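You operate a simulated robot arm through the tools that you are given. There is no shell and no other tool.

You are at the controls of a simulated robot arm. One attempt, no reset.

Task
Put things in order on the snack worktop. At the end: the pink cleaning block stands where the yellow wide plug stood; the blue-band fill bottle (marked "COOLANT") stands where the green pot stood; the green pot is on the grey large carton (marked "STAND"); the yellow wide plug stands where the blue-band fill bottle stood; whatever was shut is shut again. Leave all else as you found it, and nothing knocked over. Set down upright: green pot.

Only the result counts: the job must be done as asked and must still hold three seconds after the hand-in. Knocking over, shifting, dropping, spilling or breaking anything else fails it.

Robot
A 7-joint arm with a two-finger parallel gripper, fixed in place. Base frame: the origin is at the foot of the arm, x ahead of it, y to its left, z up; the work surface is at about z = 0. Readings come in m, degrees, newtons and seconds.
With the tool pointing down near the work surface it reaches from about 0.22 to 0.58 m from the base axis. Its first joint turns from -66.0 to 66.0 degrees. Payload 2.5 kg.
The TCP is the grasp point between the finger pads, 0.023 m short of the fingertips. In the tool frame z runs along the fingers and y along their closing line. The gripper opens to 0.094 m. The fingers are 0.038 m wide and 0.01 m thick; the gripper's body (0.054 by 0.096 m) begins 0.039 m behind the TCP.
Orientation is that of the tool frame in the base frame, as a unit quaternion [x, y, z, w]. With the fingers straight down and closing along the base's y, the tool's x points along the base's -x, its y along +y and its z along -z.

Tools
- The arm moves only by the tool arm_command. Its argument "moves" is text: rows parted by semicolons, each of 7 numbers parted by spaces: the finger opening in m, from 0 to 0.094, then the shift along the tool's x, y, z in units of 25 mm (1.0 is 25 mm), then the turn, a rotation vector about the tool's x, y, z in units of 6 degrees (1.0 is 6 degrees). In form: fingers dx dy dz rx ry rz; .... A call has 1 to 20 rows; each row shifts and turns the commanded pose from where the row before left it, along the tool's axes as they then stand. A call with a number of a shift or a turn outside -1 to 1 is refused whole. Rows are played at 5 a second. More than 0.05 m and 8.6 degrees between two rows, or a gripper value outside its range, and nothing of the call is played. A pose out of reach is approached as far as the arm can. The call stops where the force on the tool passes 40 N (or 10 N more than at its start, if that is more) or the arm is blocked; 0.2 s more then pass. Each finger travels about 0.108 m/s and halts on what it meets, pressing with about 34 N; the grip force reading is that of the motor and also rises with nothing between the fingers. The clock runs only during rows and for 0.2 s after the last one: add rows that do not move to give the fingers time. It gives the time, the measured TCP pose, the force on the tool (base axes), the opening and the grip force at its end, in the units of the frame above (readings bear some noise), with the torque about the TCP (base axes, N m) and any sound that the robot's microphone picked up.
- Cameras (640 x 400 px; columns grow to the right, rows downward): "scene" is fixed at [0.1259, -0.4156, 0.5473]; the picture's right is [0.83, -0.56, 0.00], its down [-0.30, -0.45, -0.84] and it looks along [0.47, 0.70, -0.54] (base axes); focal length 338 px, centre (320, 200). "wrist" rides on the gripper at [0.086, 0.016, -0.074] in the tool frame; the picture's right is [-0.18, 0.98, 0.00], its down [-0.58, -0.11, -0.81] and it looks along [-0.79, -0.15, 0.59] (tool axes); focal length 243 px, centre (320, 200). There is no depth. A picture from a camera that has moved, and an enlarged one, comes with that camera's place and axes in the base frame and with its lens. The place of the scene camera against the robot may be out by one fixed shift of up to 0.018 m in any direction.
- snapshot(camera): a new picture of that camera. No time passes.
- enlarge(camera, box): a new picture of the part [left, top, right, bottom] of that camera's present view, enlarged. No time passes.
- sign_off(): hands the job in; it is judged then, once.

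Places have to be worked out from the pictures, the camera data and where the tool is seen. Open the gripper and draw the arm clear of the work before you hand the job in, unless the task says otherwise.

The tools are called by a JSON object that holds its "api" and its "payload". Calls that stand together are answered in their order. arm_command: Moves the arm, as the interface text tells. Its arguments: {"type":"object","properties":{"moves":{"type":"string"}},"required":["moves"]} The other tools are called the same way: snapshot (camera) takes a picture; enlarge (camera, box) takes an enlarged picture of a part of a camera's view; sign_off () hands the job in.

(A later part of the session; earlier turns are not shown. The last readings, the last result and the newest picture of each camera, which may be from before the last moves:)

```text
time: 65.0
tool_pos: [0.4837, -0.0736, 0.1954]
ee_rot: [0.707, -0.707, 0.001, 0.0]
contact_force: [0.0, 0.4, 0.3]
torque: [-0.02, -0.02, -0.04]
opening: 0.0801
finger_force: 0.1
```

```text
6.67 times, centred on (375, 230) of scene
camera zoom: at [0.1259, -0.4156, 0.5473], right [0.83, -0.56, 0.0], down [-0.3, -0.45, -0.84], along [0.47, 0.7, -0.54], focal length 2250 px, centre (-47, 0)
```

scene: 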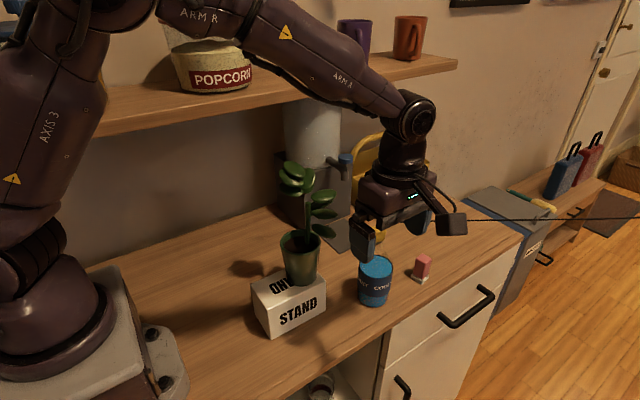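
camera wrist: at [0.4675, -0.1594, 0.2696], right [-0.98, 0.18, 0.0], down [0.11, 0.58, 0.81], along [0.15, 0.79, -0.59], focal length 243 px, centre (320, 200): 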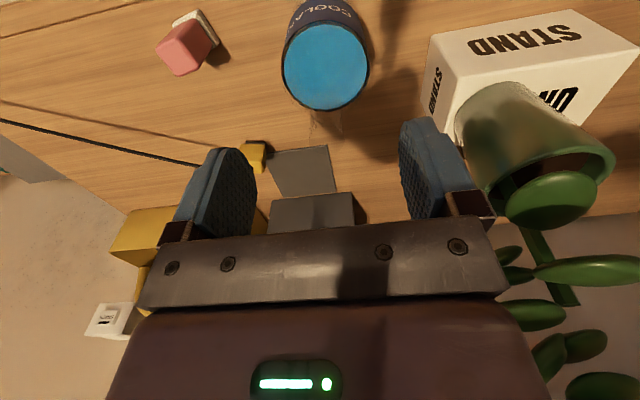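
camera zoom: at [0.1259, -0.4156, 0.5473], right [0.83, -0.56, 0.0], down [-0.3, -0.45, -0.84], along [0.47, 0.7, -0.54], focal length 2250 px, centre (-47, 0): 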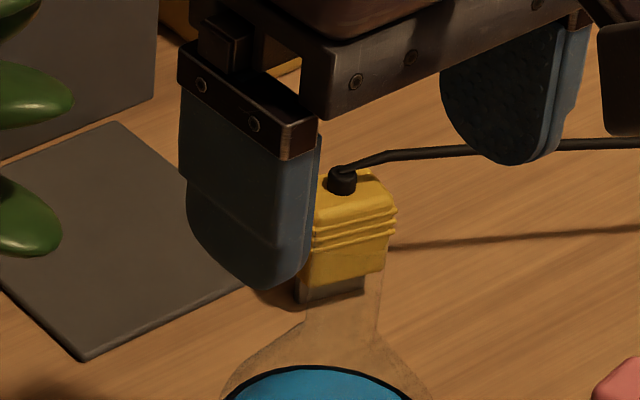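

The neck centre reads (0.480, -0.0715), so I'll shift 3 mm to centre on it and lower until the pads span the neck at a TCP z of about 0.153.

{"api": "arm_command", "payload": {"moves": "0.08 -0.07 0.125 0 0 0 0; 0.08 0 0 0.4 0 0 0; 0.08 0 0 0.45 0 0 0; 0.08 0 0 0.45 0 0 0; 0.08 0 0 0.4 0 0 0; 0.08 0 0 0 0 0 0"}}

{"api": "enlarge", "payload": {"camera": "wrist", "box": [230, 20, 430, 220]}}

{"api": "enlarge", "payload": {"camera": "scene", "box": [330, 190, 420, 310]}}

```text
time: 66.4
tool_pos: [0.4801, -0.0702, 0.1529]
ee_rot: [-0.707, 0.707, -0.001, 0.001]
contact_force: [0.5, 0.0, 0.1]
torque: [0.04, -0.01, 0.03]
opening: 0.0803
finger_force: 0.1
```

```text
2.00 times, centred on (330, 120) of wrist
camera zoom: at [0.4637, -0.1568, 0.227], right [-0.98, 0.18, 0.0], down [0.11, 0.58, 0.81], along [0.15, 0.79, -0.59], focal length 485 px, centre (300, 360)
```

zoom: 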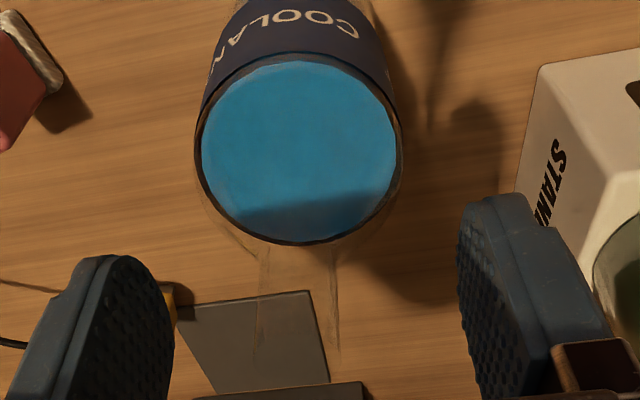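

```text
3.33 times, centred on (375, 250) of scene
camera zoom: at [0.1259, -0.4156, 0.5473], right [0.83, -0.56, 0.0], down [-0.3, -0.45, -0.84], along [0.47, 0.7, -0.54], focal length 1125 px, centre (137, 33)
```

zoom: 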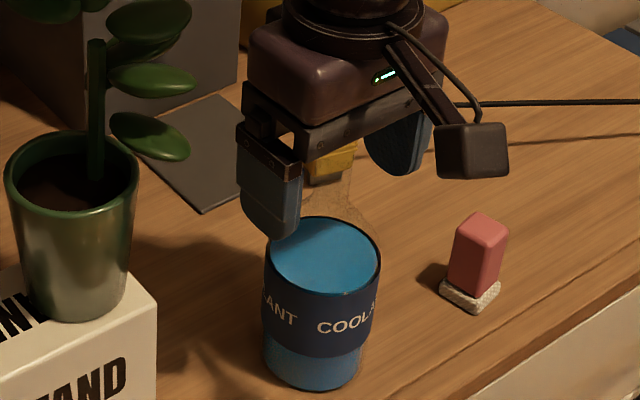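

The neck is centred between the pads, so I close gradually on it.

{"api": "arm_command", "payload": {"moves": "0.06 0 0 0 0 0 0; 0.045 0 0 0 0 0 0; 0.032 0 0 0 0 0 0; 0.025 0 0 0 0 0 0; 0.02 0 0 0 0 0 0; 0.012 0 0 0 0 0 0; 0.012 0 0 0 0 0 0; 0.012 0 0 0 0 0 0"}}

{"api": "enlarge", "payload": {"camera": "wrist", "box": [230, 20, 430, 220]}}

```text
time: 68.2
tool_pos: [0.4805, -0.0704, 0.1536]
ee_rot: [-0.707, 0.707, -0.001, 0.001]
contact_force: [0.3, 0.1, -0.3]
torque: [0.0, 0.0, -0.02]
opening: 0.0186
finger_force: 34.6
```

```text
2.00 times, centred on (330, 120) of wrist
camera zoom: at [0.4637, -0.1569, 0.2274], right [-0.98, 0.18, 0.0], down [0.11, 0.58, 0.81], along [0.15, 0.79, -0.59], focal length 485 px, centre (300, 360)
```

zoom: 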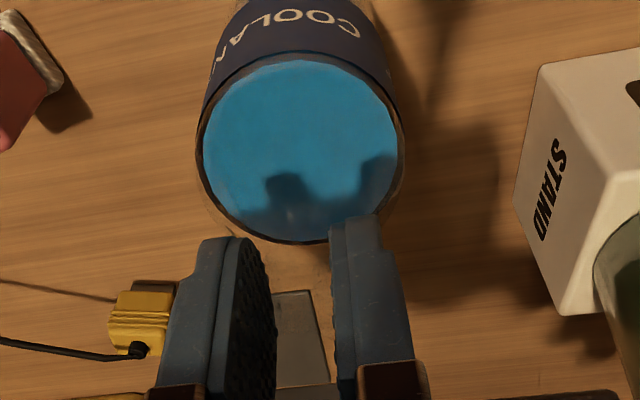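

The neck is gripped at 18.6 mm opening and 34 N. I'll lift slowly and check that the bottle hangs straight.

{"api": "arm_command", "payload": {"moves": "0.012 0 0 -0.1 0 0 0; 0.012 0 0 -0.2 0 0 0; 0.012 0 0 -0.3 0 0 0; 0.012 0 0 -0.4 0 0 0; 0.012 0 0 -0.4 0 0 0; 0.012 0 0 -0.3 0 0 0; 0.012 0 0 -0.1 0 0 0; 0.012 0 0 0 0 0 0; 0.012 0 0 0 0 0 0"}}

{"api": "enlarge", "payload": {"camera": "scene", "box": [330, 170, 440, 310]}}

{"api": "snapshot", "payload": {"camera": "wrist"}}

```text
time: 70.2
tool_pos: [0.4799, -0.0707, 0.1982]
ee_rot: [-0.707, 0.707, -0.001, 0.001]
contact_force: [0.2, 0.3, -3.2]
torque: [-0.03, 0.03, -0.02]
opening: 0.019
finger_force: 34.3
```

```text
2.86 times, centred on (385, 240) of scene
camera zoom: at [0.1259, -0.4156, 0.5473], right [0.83, -0.56, 0.0], down [-0.3, -0.45, -0.84], along [0.47, 0.7, -0.54], focal length 964 px, centre (134, 86)
```

zoom: 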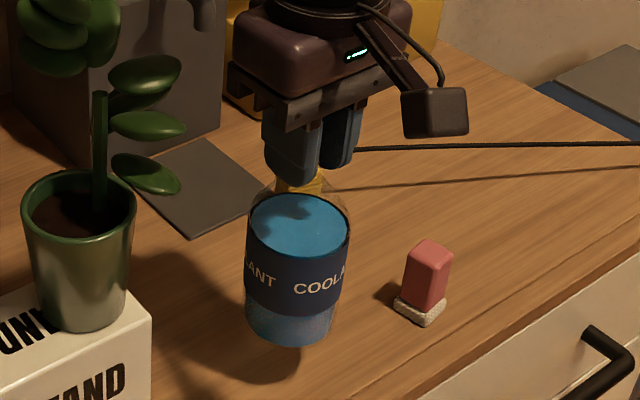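

```text
taken
camera wrist: at [0.4631, -0.1564, 0.2726], right [-0.98, 0.18, 0.0], down [0.11, 0.58, 0.81], along [0.15, 0.79, -0.59], focal length 243 px, centre (320, 200)
```

wrist: 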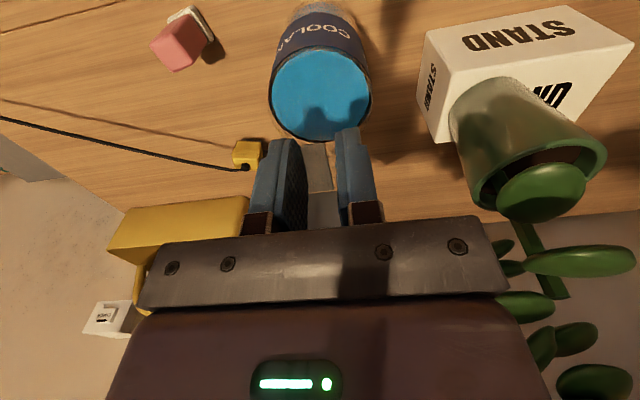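

The bottle is lifted (3 N) and upright. I'll carry it smoothly to the pot's old place, near (0.478, 0.0695).

{"api": "arm_command", "payload": {"moves": "0.012 -0.2 0 0 0 0 0; 0.012 -0.4 0 0 0 0 0; 0.012 -0.5 0.02 0 0 0 0; 0.012 -0.5 0.02 0 0 0 0; 0.012 -0.5 0.02 0 0 0 0; 0.012 -0.5 0 0 0 0 0; 0.012 -0.5 0 0 0 0 0; 0.012 -0.5 0 0 0 0 0; 0.012 -0.5 0 0 0 0 0; 0.012 -0.5 0 0 0 0 0; 0.012 -0.5 0 0 0 0 0; 0.012 -0.35 0 0 0 0 0; 0.012 -0.18 0 0 0 0 0; 0.012 0 0 0 0 0 0; 0.012 0 0 0 0 0 0"}}

{"api": "snapshot", "payload": {"camera": "scene"}}

{"api": "snapshot", "payload": {"camera": "wrist"}}

```text
time: 73.4
tool_pos: [0.4786, 0.0716, 0.1989]
ee_rot: [-0.707, 0.707, -0.001, 0.001]
contact_force: [0.3, 0.1, -3.8]
torque: [-0.02, 0.01, -0.01]
opening: 0.0186
finger_force: 34.4
```

```text
taken
```

scene: 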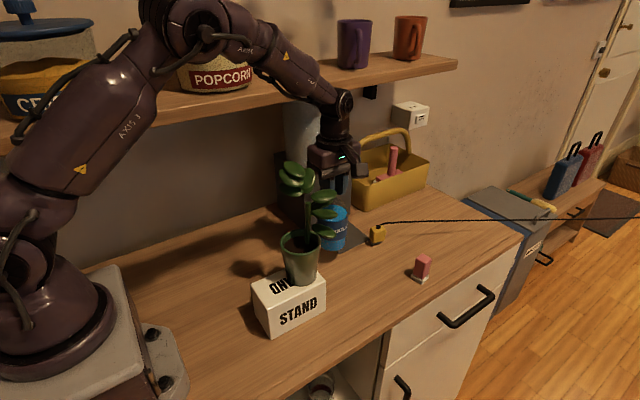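

```text
taken
camera wrist: at [0.4621, -0.0155, 0.2725], right [-0.98, 0.18, 0.0], down [0.11, 0.58, 0.81], along [0.15, 0.79, -0.59], focal length 243 px, centre (320, 200)
```

wrist: 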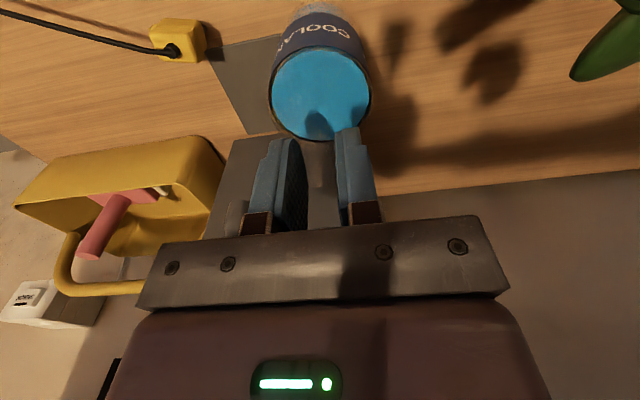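

The bottle is above the pot's old place. The dark drip tray lies very close, so I need its exact edge and thickness before lowering.

{"api": "enlarge", "payload": {"camera": "wrist", "box": [195, 0, 305, 70]}}

{"api": "enlarge", "payload": {"camera": "wrist", "box": [180, 0, 380, 150]}}

{"api": "enlarge", "payload": {"camera": "scene", "box": [300, 180, 400, 270]}}

```text
5.71 times, centred on (250, 35) of wrist
camera zoom: at [0.4621, -0.0155, 0.2725], right [-0.98, 0.18, 0.0], down [0.11, 0.58, 0.81], along [0.15, 0.79, -0.59], focal length 1386 px, centre (720, 1143)
```

zoom: 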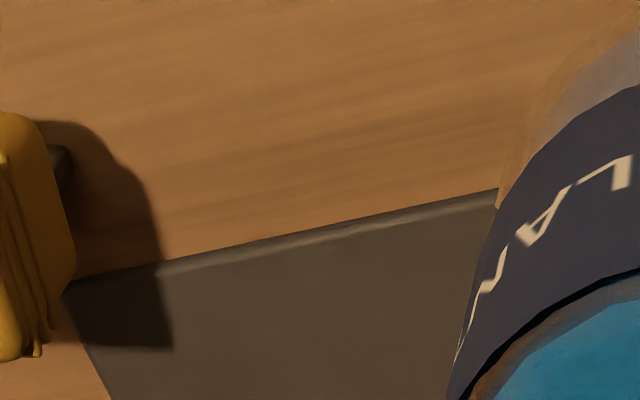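

```text
2.67 times, centred on (280, 75) of wrist
camera zoom: at [0.4621, -0.0155, 0.2725], right [-0.98, 0.18, 0.0], down [0.11, 0.58, 0.81], along [0.15, 0.79, -0.59], focal length 647 px, centre (427, 533)
```

zoom: 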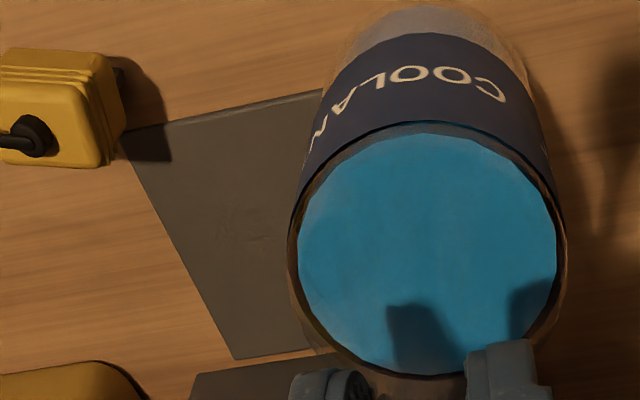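

```text
4.44 times, centred on (350, 225) of scene
camera zoom: at [0.1259, -0.4156, 0.5473], right [0.83, -0.56, 0.0], down [-0.3, -0.45, -0.84], along [0.47, 0.7, -0.54], focal length 1500 px, centre (187, 89)
```

zoom: 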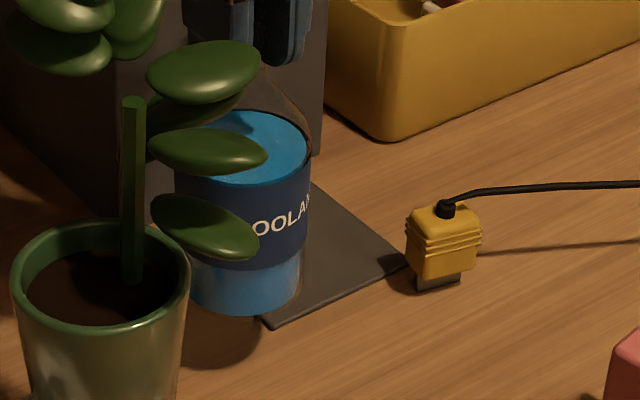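

The pot's footprint already slightly overlapped this thin tray's corner while sitting at table level, so it doesn't seem to obstruct. I'll aim a few millimetres off it, at (0.475, 0.068), and lower slowly, watching for contact above the expected height (TCP z of about 0.1536).

{"api": "arm_command", "payload": {"moves": "0.012 0.104 0.124 0 0 0 0; 0.012 0 0 0.3 0 0 0; 0.012 0 0 0.4 0 0 0; 0.012 0 0 0.4 0 0 0; 0.012 0 0 0.3 0 0 0; 0.012 0 0 0.15 0 0 0; 0.012 0 0 0 0 0 0"}}

{"api": "enlarge", "payload": {"camera": "scene", "box": [300, 180, 400, 270]}}

{"api": "enlarge", "payload": {"camera": "wrist", "box": [180, 0, 380, 150]}}

```text
time: 75.0
tool_pos: [0.4748, 0.0693, 0.1596]
ee_rot: [0.708, -0.707, 0.0, -0.001]
contact_force: [0.0, -1.1, -2.4]
torque: [-0.01, 0.0, -0.02]
opening: 0.0186
finger_force: 34.2
```

```text
4.44 times, centred on (350, 225) of scene
camera zoom: at [0.1259, -0.4156, 0.5473], right [0.83, -0.56, 0.0], down [-0.3, -0.45, -0.84], along [0.47, 0.7, -0.54], focal length 1500 px, centre (187, 89)
```

zoom: 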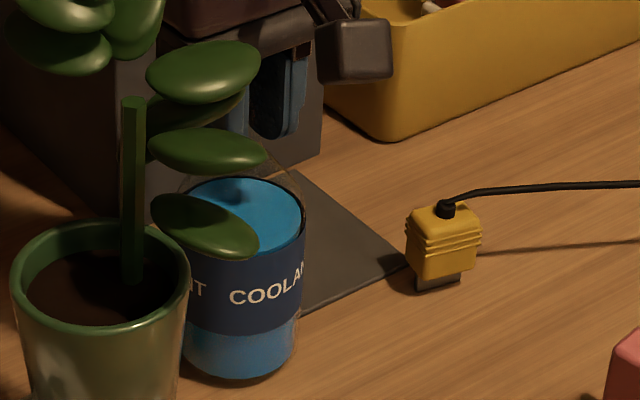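

```text
2.67 times, centred on (280, 75) of wrist
camera zoom: at [0.4593, -0.0174, 0.2331], right [-0.98, 0.18, 0.0], down [0.11, 0.58, 0.81], along [0.15, 0.79, -0.59], focal length 647 px, centre (427, 533)
```

zoom: 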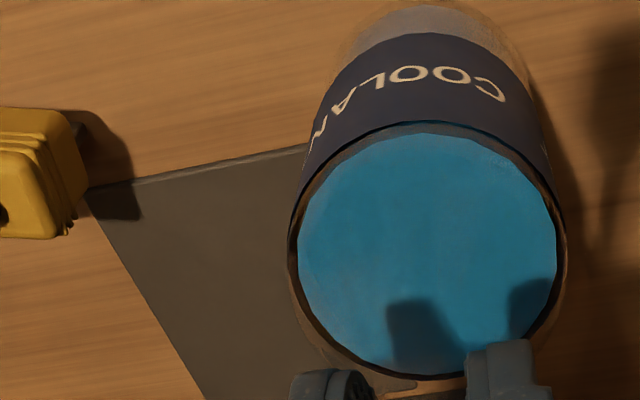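

The bottle's base lands within about 3 mm of where the pot's base was in the scene view. I'll lower the last 6 mm in small steps.

{"api": "arm_command", "payload": {"moves": "0.012 0 0 0.1 0 0 0; 0.012 0 0 0.08 0 0 0; 0.012 0 0 0 0 0 0"}}

{"api": "arm_command", "payload": {"moves": "0.012 0 0 0.04 0 0 0; 0.012 0 0 0 0 0 0"}}

```text
time: 75.8
tool_pos: [0.4758, 0.0684, 0.1563]
ee_rot: [0.708, -0.707, 0.003, -0.002]
contact_force: [-5.6, -1.2, 21.2]
torque: [-0.04, 0.2, -0.02]
opening: 0.0188
finger_force: 33.2
```

```text
time: 76.4
tool_pos: [0.4756, 0.0701, 0.1553]
ee_rot: [0.707, -0.707, 0.003, -0.002]
contact_force: [-5.0, -1.0, 25.7]
torque: [0.07, -0.05, -0.03]
opening: 0.0186
finger_force: 34.2
```

Contact came about 2 mm early, and the torque puts it on the +x side of the base, so the bottle's rim is catching the tray's corner. I'll lift a little, shift a few millimetres away from the tray, and feel for the true table height.

{"api": "arm_command", "payload": {"moves": "0.012 0 0 -0.2 0 0 0; 0.012 0 0 -0.08 0 0 0; 0.012 0 0.14 0 0 0 0; 0.012 0 0.14 0 0 0 0; 0.012 0 0 0.1 0 0 0; 0.012 0 0 0 0 0 0"}}

{"api": "arm_command", "payload": {"moves": "0.012 0 0 0.08 0 0 0; 0.012 0 0 0 0 0 0"}}

```text
time: 77.8
tool_pos: [0.4679, 0.0685, 0.1572]
ee_rot: [-0.707, 0.707, -0.001, 0.0]
contact_force: [-1.0, 0.2, -3.0]
torque: [0.02, 0.0, 0.0]
opening: 0.0184
finger_force: 33.6
```

```text
time: 78.4
tool_pos: [0.4671, 0.0682, 0.1563]
ee_rot: [-0.707, 0.707, -0.001, 0.001]
contact_force: [-0.1, 0.6, -2.9]
torque: [-0.03, -0.03, 0.04]
opening: 0.0186
finger_force: 34.0
```

No contact yet at the height where it touched before. I'll continue down in 1 mm steps.

{"api": "arm_command", "payload": {"moves": "0.012 0 0 0.05 0 0 0; 0.012 0 0 0 0 0 0"}}

{"api": "arm_command", "payload": {"moves": "0.012 0 0 0.04 0 0 0; 0.012 0 0 0 0 0 0"}}

```text
time: 79.0
tool_pos: [0.4682, 0.0683, 0.1557]
ee_rot: [0.708, -0.707, 0.0, -0.001]
contact_force: [0.0, -0.3, -2.3]
torque: [0.0, 0.01, -0.01]
opening: 0.0187
finger_force: 33.8
```

```text
time: 79.6
tool_pos: [0.4664, 0.0679, 0.1554]
ee_rot: [-0.707, 0.707, -0.001, 0.002]
contact_force: [-1.0, 0.2, 3.5]
torque: [-0.09, 0.02, -0.04]
opening: 0.0186
finger_force: 34.2
```

Light contact again, perhaps still 1 mm above the bare table. I'll test 4 mm further from the tray at the same commanded height to compare.

{"api": "arm_command", "payload": {"moves": "0.012 0 0 -0.16 0 0 0; 0.012 0 0.16 0 0 0 0; 0.012 0 0 0.1 0 0 0; 0.012 0 0 0.06 0 0 0; 0.012 0 0 0 0 0 0"}}

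{"api": "arm_command", "payload": {"moves": "0.012 0 0 0 0 0 0"}}

```text
time: 80.8
tool_pos: [0.4631, 0.0682, 0.155]
ee_rot: [-0.707, 0.707, -0.001, 0.001]
contact_force: [-0.2, -0.5, -2.7]
torque: [-0.01, -0.02, 0.0]
opening: 0.0186
finger_force: 33.0
```

```text
time: 81.2
tool_pos: [0.4633, 0.0684, 0.1539]
ee_rot: [-0.707, 0.708, 0.0, 0.0]
contact_force: [-0.2, -0.1, -2.6]
torque: [0.0, 0.03, -0.01]
opening: 0.0186
finger_force: 33.7
```

No contact here at that height, so the table is now clear under the bottle. I'll continue down gently to the true surface.

{"api": "arm_command", "payload": {"moves": "0.012 0 0 0.04 0 0 0; 0.012 0 0 0 0 0 0"}}

{"api": "arm_command", "payload": {"moves": "0.012 0 0 0.03 0 0 0; 0.012 0 0 0 0 0 0"}}

```text
time: 81.8
tool_pos: [0.4633, 0.069, 0.1528]
ee_rot: [0.707, -0.707, 0.001, 0.0]
contact_force: [0.5, 0.7, -2.0]
torque: [-0.03, 0.0, 0.03]
opening: 0.0187
finger_force: 33.5
```

```text
time: 82.4
tool_pos: [0.4631, 0.0685, 0.1515]
ee_rot: [-0.707, 0.707, -0.001, 0.001]
contact_force: [-0.5, 1.0, -3.1]
torque: [-0.02, 0.02, -0.01]
opening: 0.0186
finger_force: 34.3
```

Still hanging free. The bottle probably slid up slightly in the grip when it pressed on the tray. I'll keep lowering in 1 mm steps until it touches.

{"api": "arm_command", "payload": {"moves": "0.012 0 0 0.03 0 0 0; 0.012 0 0 0 0 0 0"}}

{"api": "arm_command", "payload": {"moves": "0.012 0 0 0.03 0 0 0; 0.012 0 0 0 0 0 0"}}

```text
time: 83.0
tool_pos: [0.4626, 0.0687, 0.1522]
ee_rot: [0.707, -0.707, 0.0, -0.001]
contact_force: [-0.2, -0.3, -3.3]
torque: [0.0, -0.01, 0.01]
opening: 0.0187
finger_force: 34.1
```

```text
time: 83.6
tool_pos: [0.463, 0.069, 0.1518]
ee_rot: [-0.707, 0.707, -0.001, 0.001]
contact_force: [-0.6, 0.2, 4.7]
torque: [0.02, 0.15, 0.0]
opening: 0.0188
finger_force: 34.2
```

The image geometry shows the pot itself originally leaned about 3.7° because its base overlapped this 3 mm tray corner at about (0.480, 0.0695). To be truly where the pot stood, the bottle should overlap the corner the same way. I'll lift, pre-lean the bottle 3° away from the tray, and lower its base to about (0.476, 0.069) so it settles without rocking.

{"api": "arm_command", "payload": {"moves": "0.012 0 0 -0.16 0 0 0; 0.012 0 0 -0.16 0 0 0; 0.012 -0.02 -0.12 0 0.25 0 0; 0.012 -0.02 -0.12 0 0.25 0 0; 0.012 0 0 0 0 0 0"}}

{"api": "enlarge", "payload": {"camera": "scene", "box": [300, 180, 400, 270]}}

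{"api": "enlarge", "payload": {"camera": "wrist", "box": [180, 0, 380, 150]}}

```text
time: 84.8
tool_pos: [0.4702, 0.0689, 0.1588]
ee_rot: [0.707, -0.707, 0.019, -0.02]
contact_force: [-0.4, -0.5, -3.0]
torque: [-0.01, 0.01, -0.06]
opening: 0.0184
finger_force: 33.9
```

```text
4.44 times, centred on (350, 225) of scene
camera zoom: at [0.1259, -0.4156, 0.5473], right [0.83, -0.56, 0.0], down [-0.3, -0.45, -0.84], along [0.47, 0.7, -0.54], focal length 1500 px, centre (187, 89)
```

zoom: 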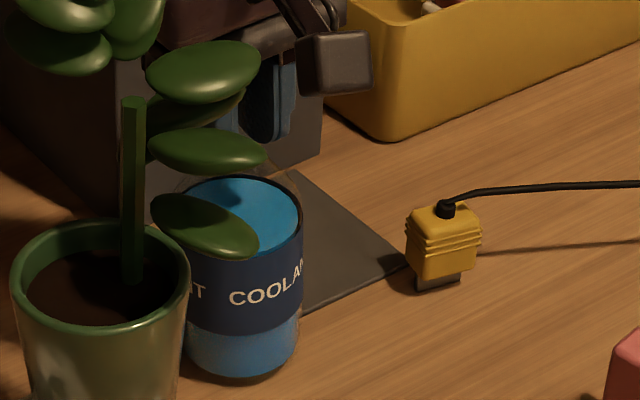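

```text
2.67 times, centred on (280, 75) of wrist
camera zoom: at [0.4499, -0.0173, 0.2311], right [-0.98, 0.18, -0.05], down [0.06, 0.58, 0.81], along [0.18, 0.79, -0.58], focal length 647 px, centre (427, 533)
```

zoom: 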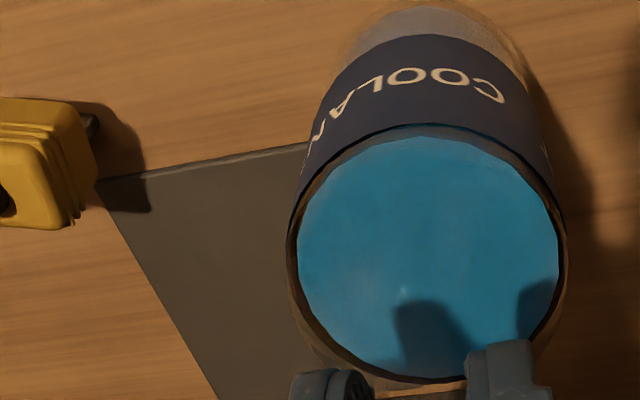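

The lean is in the right direction (top toward -x) and the base centre is near (0.478, 0.068). I'll lower it gently onto the surface.

{"api": "arm_command", "payload": {"moves": "0.012 0 0 0.12 0 0 0; 0.012 0 0 0.06 0 0 0; 0.012 0 0 0 0 0 0"}}

{"api": "arm_command", "payload": {"moves": "0.012 0 0 0.03 0 0 0; 0.012 0 0 0 0 0 0"}}

```text
time: 85.6
tool_pos: [0.4699, 0.0692, 0.1541]
ee_rot: [-0.707, 0.707, -0.02, 0.019]
contact_force: [0.8, -0.1, -1.2]
torque: [0.03, 0.01, -0.01]
opening: 0.0184
finger_force: 33.9
```

```text
time: 86.2
tool_pos: [0.47, 0.0699, 0.1534]
ee_rot: [-0.706, 0.707, -0.02, 0.019]
contact_force: [-2.1, -0.8, 5.7]
torque: [-0.04, -0.02, -0.01]
opening: 0.0186
finger_force: 34.2
```

It is lightly in contact, mainly on the tray-corner side, with under 1 mm left on the other side. I'll release slowly so the bottle settles.

{"api": "arm_command", "payload": {"moves": "0.0186 0 0 0 0 0 0; 0.0192 0 0 0 0 0 0; 0.02 0 0 0 0 0 0; 0.0215 0 0 0 0 0 0; 0.0235 0 0 0 0 0 0; 0.026 0 0 0 0 0 0; 0.03 0 0 0 0 0 0; 0.036 0 0 0 0 0 0; 0.045 0 0 0 0 0 0; 0.055 0 0 0 0 0 0; 0.065 0 0 0 0 0 0; 0.07 0 0 0 0 0 0; 0.07 0 0 0 0 0 0"}}

{"api": "enlarge", "payload": {"camera": "scene", "box": [300, 180, 400, 270]}}

{"api": "snapshot", "payload": {"camera": "wrist"}}

```text
time: 89.0
tool_pos: [0.4699, 0.0697, 0.154]
ee_rot: [-0.707, 0.707, -0.018, 0.019]
contact_force: [0.8, -0.1, -1.0]
torque: [-0.03, -0.02, 0.0]
opening: 0.0701
finger_force: 0.0
```

```text
4.44 times, centred on (350, 225) of scene
camera zoom: at [0.1259, -0.4156, 0.5473], right [0.83, -0.56, 0.0], down [-0.3, -0.45, -0.84], along [0.47, 0.7, -0.54], focal length 1500 px, centre (187, 89)
```

zoom: 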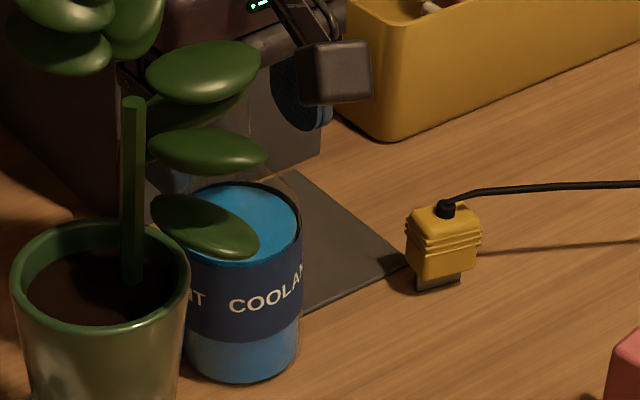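

```text
taken
camera wrist: at [0.4503, -0.0171, 0.2265], right [-0.98, 0.18, -0.05], down [0.06, 0.58, 0.81], along [0.18, 0.79, -0.58], focal length 243 px, centre (320, 200)
```

wrist: 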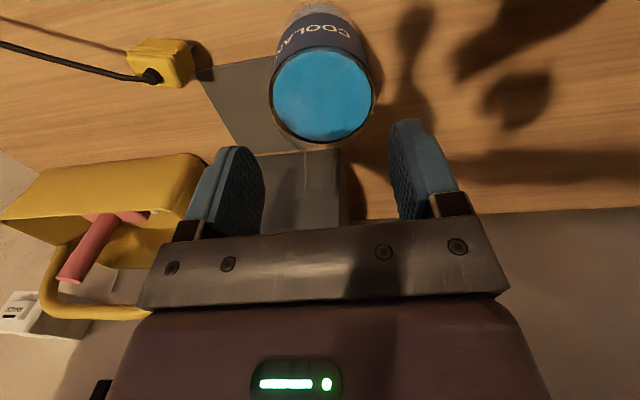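

The bottle stands on its own, with its base image matching the pot's original spot. I'll rise straight up clear of the neck and check it.

{"api": "arm_command", "payload": {"moves": "0.07 0 0 -0.4 0 0 0; 0.07 0 0 -0.6 0 0 0; 0.07 0 0 -0.8 0 0 0; 0.07 0 0 -0.8 0 0 0; 0.07 0 0 -0.8 0 0 0; 0.07 0 0 0 -0.5 0 0; 0.07 0 0 0 0 0 0"}}

{"api": "snapshot", "payload": {"camera": "wrist"}}

{"api": "enlarge", "payload": {"camera": "scene", "box": [290, 150, 400, 270]}}

```text
time: 90.6
tool_pos: [0.4657, 0.0696, 0.2386]
ee_rot: [-0.706, 0.708, 0.0, 0.0]
contact_force: [1.3, 0.8, 1.3]
torque: [-0.01, 0.0, 0.01]
opening: 0.07
finger_force: 0.2
```

```text
taken
camera wrist: at [0.45, -0.0174, 0.3126], right [-0.98, 0.18, 0.0], down [0.11, 0.58, 0.81], along [0.15, 0.79, -0.59], focal length 243 px, centre (320, 200)
```

wrist: 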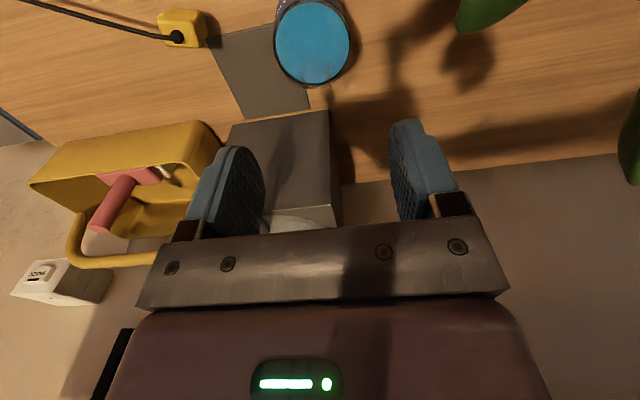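

```text
3.33 times, centred on (345, 210) of scene
camera zoom: at [0.1259, -0.4156, 0.5473], right [0.83, -0.56, 0.0], down [-0.3, -0.45, -0.84], along [0.47, 0.7, -0.54], focal length 1125 px, centre (237, 167)
```

zoom: 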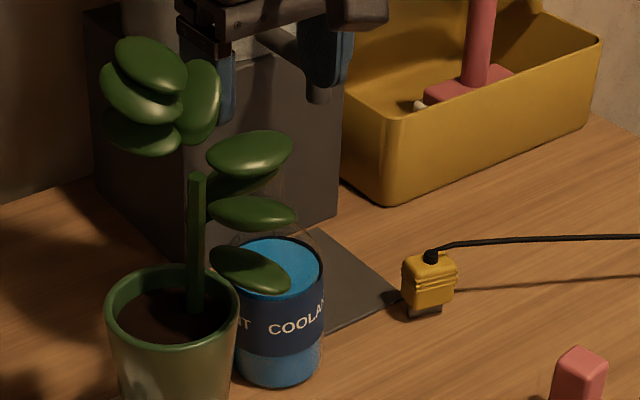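

The bottle stands well. For the plug and pink block, which are out at a radius of about 0.61 m, I need an outward tilt with the camera on the far side, clear of the bottle. I'll move up and out, then test turning the hand a further -90°.

{"api": "arm_command", "payload": {"moves": "0.07 0.55 -0.7 -0.55 0 0 0; 0.07 0.55 -0.7 -0.55 0 0 0; 0.07 0.5 -0.7 -0.5 0 0 0; 0.07 0 0 0 0 0 -1; 0.07 0 0 0 0 0 -1; 0.07 0 0 0 0 0 -1; 0.07 0 0 0 0 0 -1; 0.07 0 0 0 0 0 -1; 0.07 0 0 0 0 0 0"}}

{"api": "arm_command", "payload": {"moves": "0.07 0 0 0 0 0 -1; 0.07 0 0 0 0 0 -1; 0.07 0 0 0 0 0 -1; 0.07 0 0 0 0 0 -1; 0.07 0 0 0 0 0 -1; 0.07 0 0 0 0 0 0"}}

{"api": "snapshot", "payload": {"camera": "scene"}}

```text
time: 92.6
tool_pos: [0.517, 0.0296, 0.2785]
ee_rot: [0.867, -0.499, 0.001, -0.001]
contact_force: [-0.3, 0.4, -0.3]
torque: [-0.03, -0.02, 0.01]
opening: 0.0699
finger_force: 0.0
```

```text
time: 94.0
tool_pos: [0.518, 0.0291, 0.2772]
ee_rot: [0.966, -0.258, 0.001, 0.0]
contact_force: [1.1, 0.4, -0.3]
torque: [0.0, -0.03, 0.04]
opening: 0.0698
finger_force: 0.0
```

```text
taken
```

scene: 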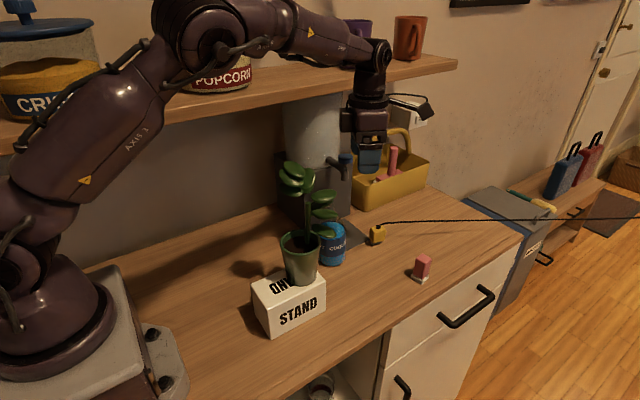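

The wrist is still turning freely and is at -150°. I'll do the remaining 30°.

{"api": "arm_command", "payload": {"moves": "0.07 0 0 0 0 0 -1; 0.07 0 0 0 0 0 -1; 0.07 0 0 0 0 0 -1; 0.07 0 0 0 0 0 -1; 0.07 0 0 0 0 0 -1; 0.07 0 0 0 0 0 0"}}

{"api": "snapshot", "payload": {"camera": "wrist"}}

```text
time: 95.4
tool_pos: [0.5174, 0.03, 0.2775]
ee_rot: [1.0, 0.001, 0.001, -0.001]
contact_force: [0.2, -1.3, -0.5]
torque: [0.0, 0.03, 0.0]
opening: 0.07
finger_force: 0.0
```

```text
taken
camera wrist: at [0.6042, 0.0132, 0.3523], right [-0.18, -0.98, 0.0], down [-0.58, 0.11, 0.81], along [-0.79, 0.15, -0.59], focal length 243 px, centre (320, 200)
```

wrist: 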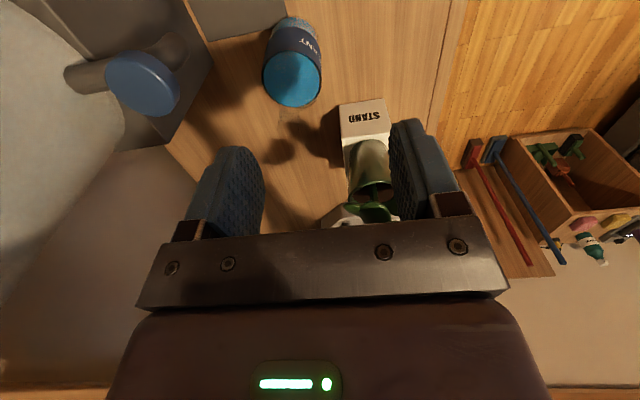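

The full 180° turn works, so the camera is now on the far (+x) side. The pink block goes first: I'll park it at a temporary spot so the plug's cord can't sweep it. I'll align the yaw about 12° to the block, tilt 15° outward, and move above it.

{"api": "arm_command", "payload": {"moves": "0.07 0 0 0 0 0 -1; 0.07 0 0 0 0 0 -0.9; 0.07 0 0 0 0 0.9 0; 0.07 0 0 0 0 0.8 0; 0.07 0 0 0 0 0.8 0; 0.07 0 0 0 0 0 0"}}

```text
time: 96.8
tool_pos: [0.5176, 0.0299, 0.2786]
ee_rot: [0.986, 0.099, 0.132, -0.013]
contact_force: [0.1, -0.4, 0.2]
torque: [0.0, 0.01, 0.0]
opening: 0.0698
finger_force: 0.1
```

The orientation is as wanted (15° tilt, 11.4° heading). I'll move to 14 cm above the table over the pink block.

{"api": "arm_command", "payload": {"moves": "0.07 0.111 0.904 0.9 0 0 0; 0.07 0.111 0.904 0.9 0 0 0; 0.07 0.111 0.904 0.9 0 0 0; 0.07 0.111 0.904 0.9 0 0 0; 0.07 0.111 0.904 0.9 0 0 0; 0.07 0.111 0.904 0.9 0 0 0; 0.07 0 0 0 0 0 0"}}

{"api": "snapshot", "payload": {"camera": "wrist"}}

{"api": "enlarge", "payload": {"camera": "scene", "box": [360, 160, 480, 300]}}

```text
time: 98.4
tool_pos: [0.5871, -0.0824, 0.1663]
ee_rot: [0.987, 0.097, 0.13, -0.013]
contact_force: [-0.5, 0.0, 0.4]
torque: [-0.02, -0.02, -0.03]
opening: 0.0703
finger_force: 0.0
out of reach, approached as far as the arm can: row 6
```

```text
taken
camera wrist: at [0.6533, -0.0851, 0.2611], right [0.02, -1.0, -0.05], down [-0.78, -0.04, 0.63], along [-0.63, 0.03, -0.78], focal length 243 px, centre (320, 200)
```

wrist: 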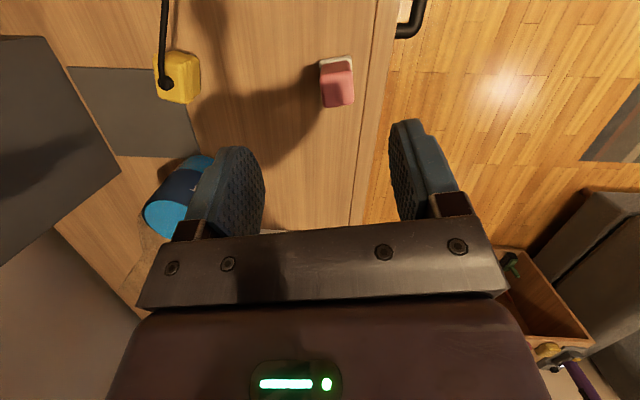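

```text
2.86 times, centred on (420, 230) of scene
camera zoom: at [0.1258, -0.4157, 0.5473], right [0.83, -0.56, 0.0], down [-0.3, -0.45, -0.84], along [0.47, 0.7, -0.54], focal length 964 px, centre (34, 114)
```

zoom: 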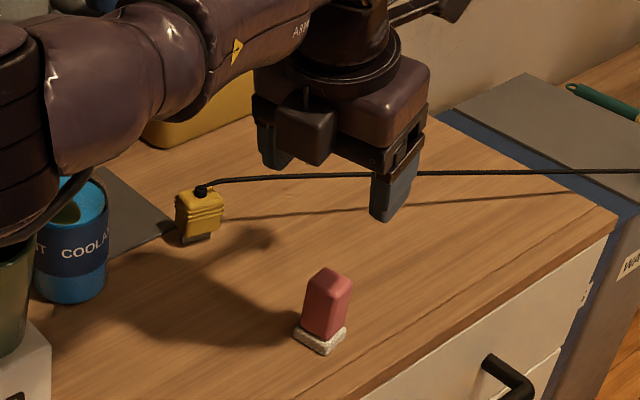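

The arm stopped short at row 6, which may be the last joint's turn limit. I'll take the extra 11° of yaw back out about the vertical and try the move again.

{"api": "arm_command", "payload": {"moves": "0.07 0 0 0 -0.25 0 0.917; 0.07 0 0 0 -0.25 0 0.917; 0.07 0 0 0 0 0 0"}}

```text
time: 99.2
tool_pos: [0.587, -0.0807, 0.1672]
ee_rot: [0.991, -0.001, 0.132, 0.001]
contact_force: [0.3, -0.4, 0.0]
torque: [-0.01, -0.01, 0.03]
opening: 0.0701
finger_force: 0.0
```

Now I'll try the move toward the pink block again, in small steps.

{"api": "arm_command", "payload": {"moves": "0.07 0.065 0.22 0.64 0 0 0; 0.07 0.065 0.22 0.64 0 0 0; 0.07 0 0 0 0 0 0"}}

{"api": "snapshot", "payload": {"camera": "scene"}}

```text
time: 100.0
tool_pos: [0.5983, -0.0914, 0.1365]
ee_rot: [0.991, 0.0, 0.132, 0.001]
contact_force: [-0.3, 0.9, -0.2]
torque: [-0.04, 0.01, 0.0]
opening: 0.0698
finger_force: 0.1
```

```text
taken
```

scene: 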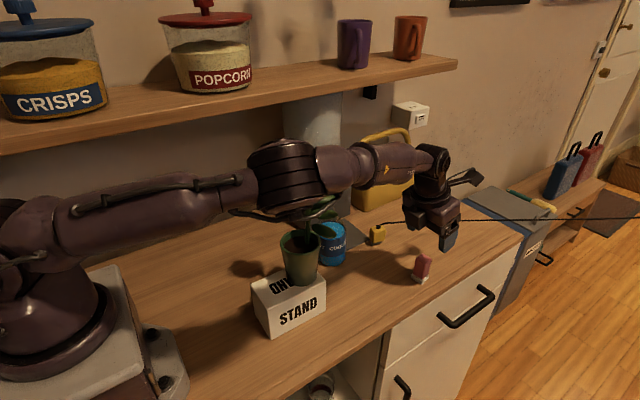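

The arm reaches the block now, but the elbow has dropped and hangs over the plant. I'll check that right away.

{"api": "enlarge", "payload": {"camera": "scene", "box": [220, 120, 380, 300]}}

{"api": "snapshot", "payload": {"camera": "wrist"}}

```text
2.22 times, centred on (300, 210) of scene
camera zoom: at [0.1259, -0.4156, 0.5473], right [0.83, -0.56, 0.0], down [-0.3, -0.45, -0.84], along [0.47, 0.7, -0.54], focal length 750 px, centre (364, 178)
```

zoom: 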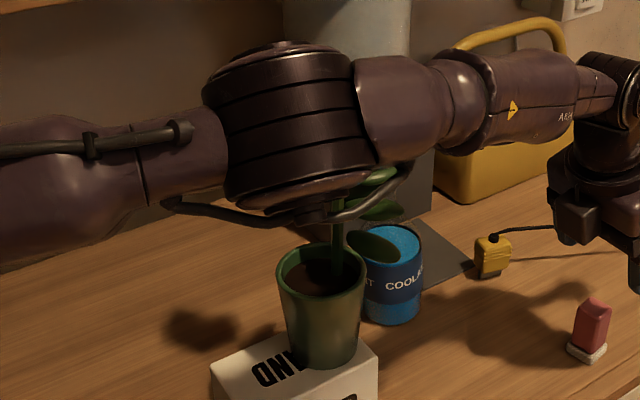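

```text
taken
camera wrist: at [0.6631, -0.1075, 0.2299], right [-0.18, -0.98, -0.05], down [-0.77, 0.11, 0.63], along [-0.61, 0.15, -0.78], focal length 243 px, centre (320, 200)
```

wrist: 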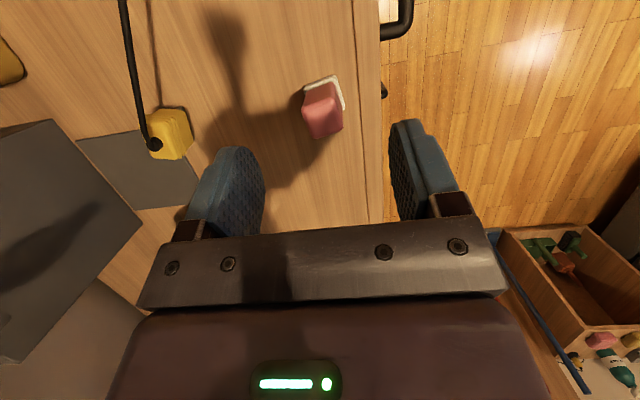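

The forearm passes only just above the plant on its way out here, and going lower would hit it. So the plant on the carton blocks the arm's path to the far objects. I'll back up and away first, then park the pot out of the way until the plug and block are done.

{"api": "arm_command", "payload": {"moves": "0.07 -0.05 0 -0.5 0 0 0; 0.07 -0.112 0 -0.86 0 0 0; 0.07 -0.112 0 -0.86 0 0 0; 0.07 -0.112 0 -0.86 0 0 0; 0.07 -0.112 0 -0.86 0 0 0; 0.07 -0.112 0 -0.86 0 0 0; 0.07 0 0 0 0 0 0"}}

{"api": "snapshot", "payload": {"camera": "scene"}}

{"api": "enlarge", "payload": {"camera": "scene", "box": [230, 140, 390, 340]}}

```text
time: 101.6
tool_pos: [0.5528, -0.0913, 0.247]
ee_rot: [0.991, 0.0, 0.132, 0.001]
contact_force: [-0.4, 0.2, 0.3]
torque: [-0.02, 0.02, 0.0]
opening: 0.0702
finger_force: 0.0
```

```text
taken
```

scene: 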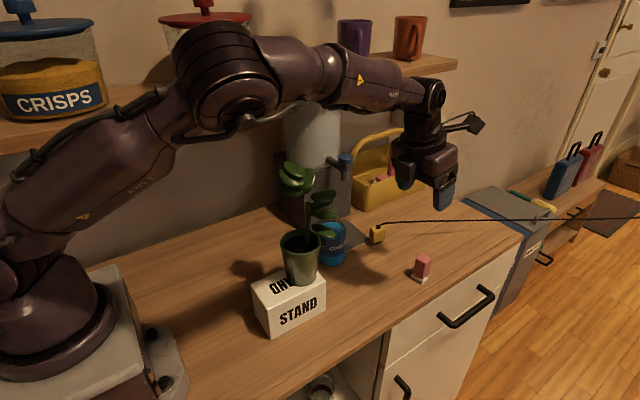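

```text
2.00 times, centred on (310, 240) of scene
camera zoom: at [0.1259, -0.4156, 0.5473], right [0.83, -0.56, 0.0], down [-0.3, -0.45, -0.84], along [0.47, 0.7, -0.54], focal length 675 px, centre (340, 120)
```

zoom: 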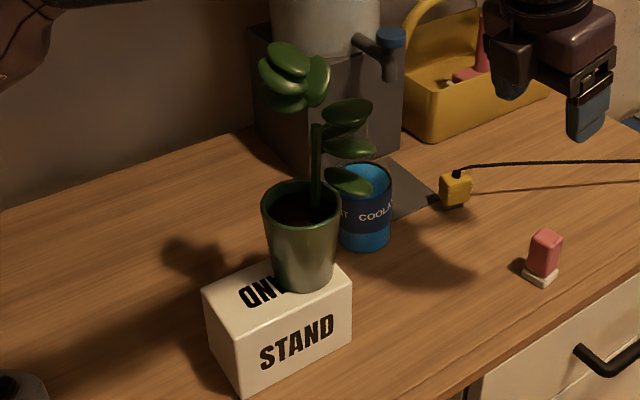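

The plant is untouched and the bottle stands. Now I'll untilt, move to the front side at height, and rotate the hand back to its original yaw so I can pick the pot up again.

{"api": "arm_command", "payload": {"moves": "0.09 0 0 0 0 -0.9 0; 0.09 0 0 0 0 -0.9 0; 0.09 0 0 0 0 -0.733 0; 0.09 -0.9 0.45 -0.5 0 0 0; 0.09 -0.9 0.45 -0.5 0 0 0; 0.09 -0.9 0.45 -0.5 0 0 0; 0.09 -0.9 0.45 -0.5 0 0 0; 0.09 0 0 0 0 0 1; 0.09 0 0 0 0 0 1; 0.09 0 0 0 0 0 1; 0.09 0 0 0 0 0 1; 0.09 0 0 0 0 0 1; 0.09 0 0 0 0 0 1; 0.09 0 0 0 0 0 1; 0.09 0 0 0 0 0 1; 0.09 0 0 0 0 0 1; 0.09 0 0 0 0 0 1; 0.09 0 0 0 0 0 1; 0.09 0 0 0 0 0 1; 0.09 0 0 0 0 0 0"}}

{"api": "arm_command", "payload": {"moves": "0.09 0 0 0 0 0 1; 0.09 0 0 0 0 0 1; 0.09 0 0 0 0 0 1; 0.09 0 0 0 0 0 1; 0.09 0 0 0 0 0 1; 0.09 0 0 0 0 0 1; 0.09 0 0 0 0 0 1; 0.09 0 0 0 0 0 1; 0.09 0 0 0 0 0 1; 0.09 0 0 0 0 0 1; 0.09 0 0 0 0 0 1; 0.09 0 0 0 0 0 1; 0.09 0 0 0 0 0 1; 0.09 0 0 0 0 0 1; 0.09 0 0 0 0 0 1; 0.09 0 0 0 0 0 1; 0.09 0 0 0 0 0 1; 0.09 0 0 0 0 0 1; 0.09 0 0 0 0 0 0"}}

{"api": "snapshot", "payload": {"camera": "scene"}}

```text
time: 105.8
tool_pos: [0.4623, -0.1358, 0.2989]
ee_rot: [0.808, -0.589, 0.001, 0.0]
contact_force: [-0.4, -0.1, 0.0]
torque: [-0.01, -0.02, -0.01]
opening: 0.0899
finger_force: 0.1
```

```text
time: 109.8
tool_pos: [0.4621, -0.1355, 0.2974]
ee_rot: [0.002, 1.0, 0.0, 0.0]
contact_force: [0.2, -0.6, 0.5]
torque: [0.02, -0.02, -0.04]
opening: 0.0898
finger_force: 0.0
```

```text
taken
```

scene: 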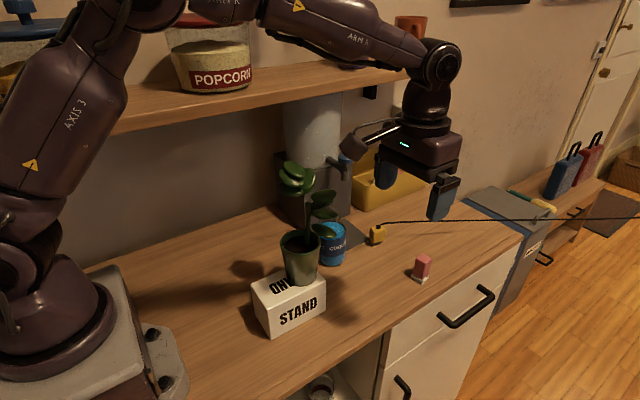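

The hand is back to its first yaw. I'll retrace the earlier path on the front side to a point behind the carton.

{"api": "arm_command", "payload": {"moves": "0.09 0.914 -0.065 0.2 0 0 0; 0.09 0.914 -0.065 0.2 0 0 0; 0.09 0.914 -0.065 0.2 0 0 0; 0.09 0.914 -0.065 0.2 0 0 0; 0.09 0.914 -0.065 0.2 0 0 0; 0.09 0.914 -0.065 0.2 0 0 0; 0.09 0.914 -0.065 0.2 0 0 0; 0.09 0.914 -0.065 0.2 0 0 0; 0.09 0.914 -0.065 0.2 0 0 0; 0.09 0 0.92 0 0 0 0; 0.09 0 0.92 0 0 0 0; 0.09 0 0.92 0 0 0 0; 0.09 0 0.92 0 0 0 0; 0.09 0 0.92 0 0 0 0; 0.09 0 0.92 0 0 0 0; 0.09 0 0 0 0 0 0"}}

{"api": "snapshot", "payload": {"camera": "wrist"}}

{"api": "snapshot", "payload": {"camera": "scene"}}

```text
time: 113.2
tool_pos: [0.2552, -0.0115, 0.2532]
ee_rot: [-0.001, 1.0, -0.001, 0.0]
contact_force: [-0.4, -0.5, 1.0]
torque: [-0.03, -0.02, -0.01]
opening: 0.0899
finger_force: 0.1
```

```text
taken
camera wrist: at [0.1688, 0.0045, 0.3272], right [0.18, 0.98, 0.0], down [0.58, -0.11, 0.81], along [0.79, -0.15, -0.59], focal length 243 px, centre (320, 200)
```

wrist: 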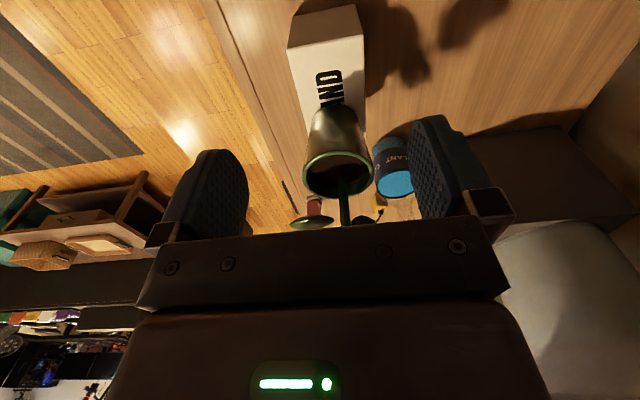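

```text
taken
```

scene: 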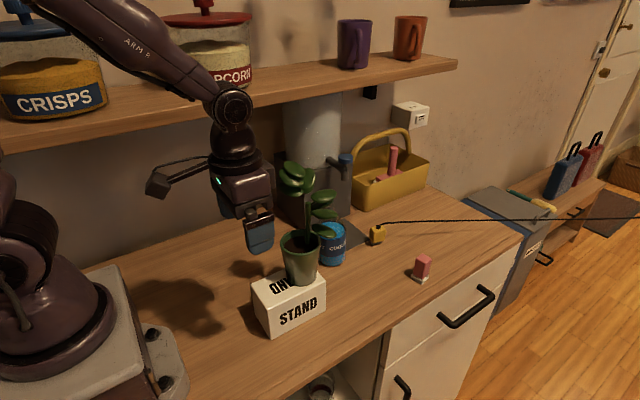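

The pot's rim centre reads about (0.346, -0.0095), unchanged. I'll tilt to 12° and descend behind the pot, the reverse of how I left it.

{"api": "arm_command", "payload": {"moves": "0.094 -0.05 0 0 0 -1 0; 0.094 -0.04 0.02 0 0 -1.0 0; 0.094 0.185 0 0.847 0 -0.05 0; 0.094 0.185 0 0.847 0 0 0; 0.094 0.185 0 0.847 0 0 0; 0.094 0.185 0 0.847 0 0 0; 0.094 0.185 0 0.847 0 0 0; 0.094 0.1 0 0.45 0 0 0; 0.094 0 0 0 0 0 0"}}

{"api": "snapshot", "payload": {"camera": "wrist"}}

{"api": "enlarge", "payload": {"camera": "scene", "box": [220, 150, 370, 340]}}

```text
time: 115.2
tool_pos: [0.2602, -0.0116, 0.1325]
ee_rot: [0.001, 0.994, -0.001, 0.107]
contact_force: [0.1, 0.5, -0.3]
torque: [-0.01, 0.02, 0.02]
opening: 0.0938
finger_force: 0.1
out of reach, approached as far as the arm can: row 7
```

```text
taken
camera wrist: at [0.1607, 0.0042, 0.1863], right [0.18, 0.98, 0.04], down [0.4, -0.11, 0.91], along [0.9, -0.15, -0.41], focal length 243 px, centre (320, 200)
```

wrist: 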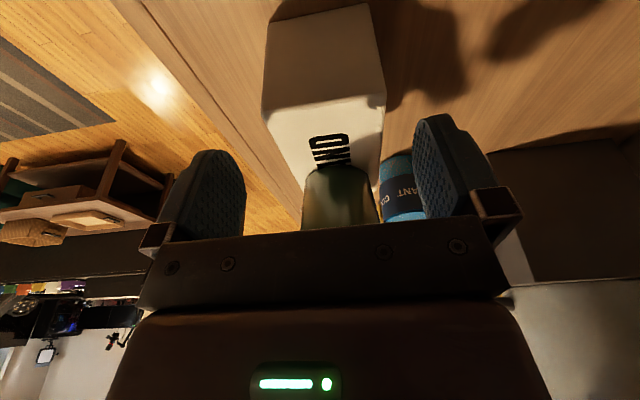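

```text
2.11 times, centred on (295, 245) of scene
camera zoom: at [0.1259, -0.4156, 0.5473], right [0.83, -0.56, 0.0], down [-0.3, -0.45, -0.84], along [0.47, 0.7, -0.54], focal length 710 px, centre (373, 105)
```

zoom: 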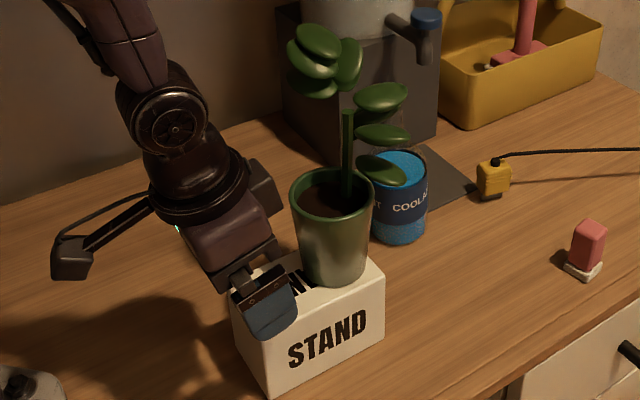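

I'm behind the pot with good clearance. Next I'll swing the hand forward about the wrist, in the reverse of the exit motion, half of it first.

{"api": "arm_command", "payload": {"moves": "0.094 -0.36 0.02 0.033 0 -0.506 0; 0.094 -0.36 0 0.033 0 -0.506 0; 0.094 -0.36 0 0.033 0 -0.506 0; 0.094 -0.36 0 0.033 0 -0.506 0; 0.094 -0.36 0 0.033 0 -0.506 0; 0.094 0 0 0 0 0 0"}}

{"api": "snapshot", "payload": {"camera": "wrist"}}

{"api": "enlarge", "payload": {"camera": "scene", "box": [220, 150, 370, 340]}}

```text
time: 116.6
tool_pos: [0.3049, -0.0111, 0.1447]
ee_rot: [0.0, 0.971, -0.002, 0.237]
contact_force: [0.2, 0.3, 0.5]
torque: [0.01, 0.02, 0.03]
opening: 0.094
finger_force: 0.0
```

```text
taken
camera wrist: at [0.1947, 0.005, 0.1699], right [0.16, 0.98, 0.08], down [0.14, -0.11, 0.98], along [0.98, -0.15, -0.16], focal length 243 px, centre (320, 200)
```

wrist: 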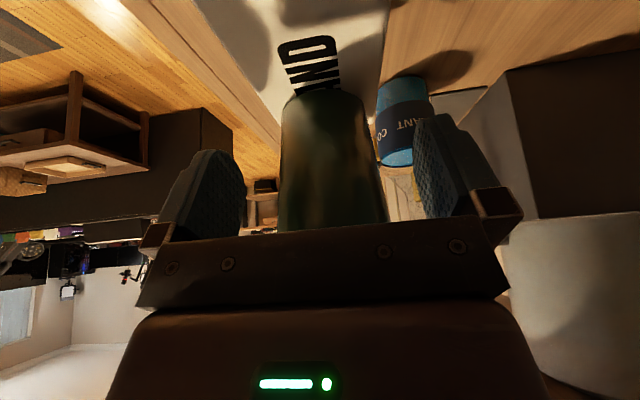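

```text
2.11 times, centred on (295, 245) of scene
camera zoom: at [0.1259, -0.4156, 0.5473], right [0.83, -0.56, 0.0], down [-0.3, -0.45, -0.84], along [0.47, 0.7, -0.54], focal length 710 px, centre (373, 105)
```

zoom: 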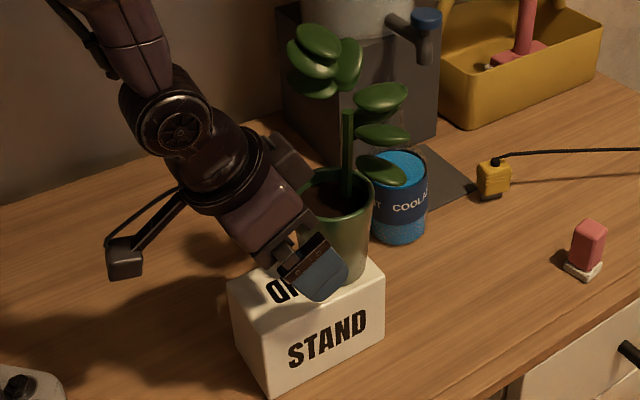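

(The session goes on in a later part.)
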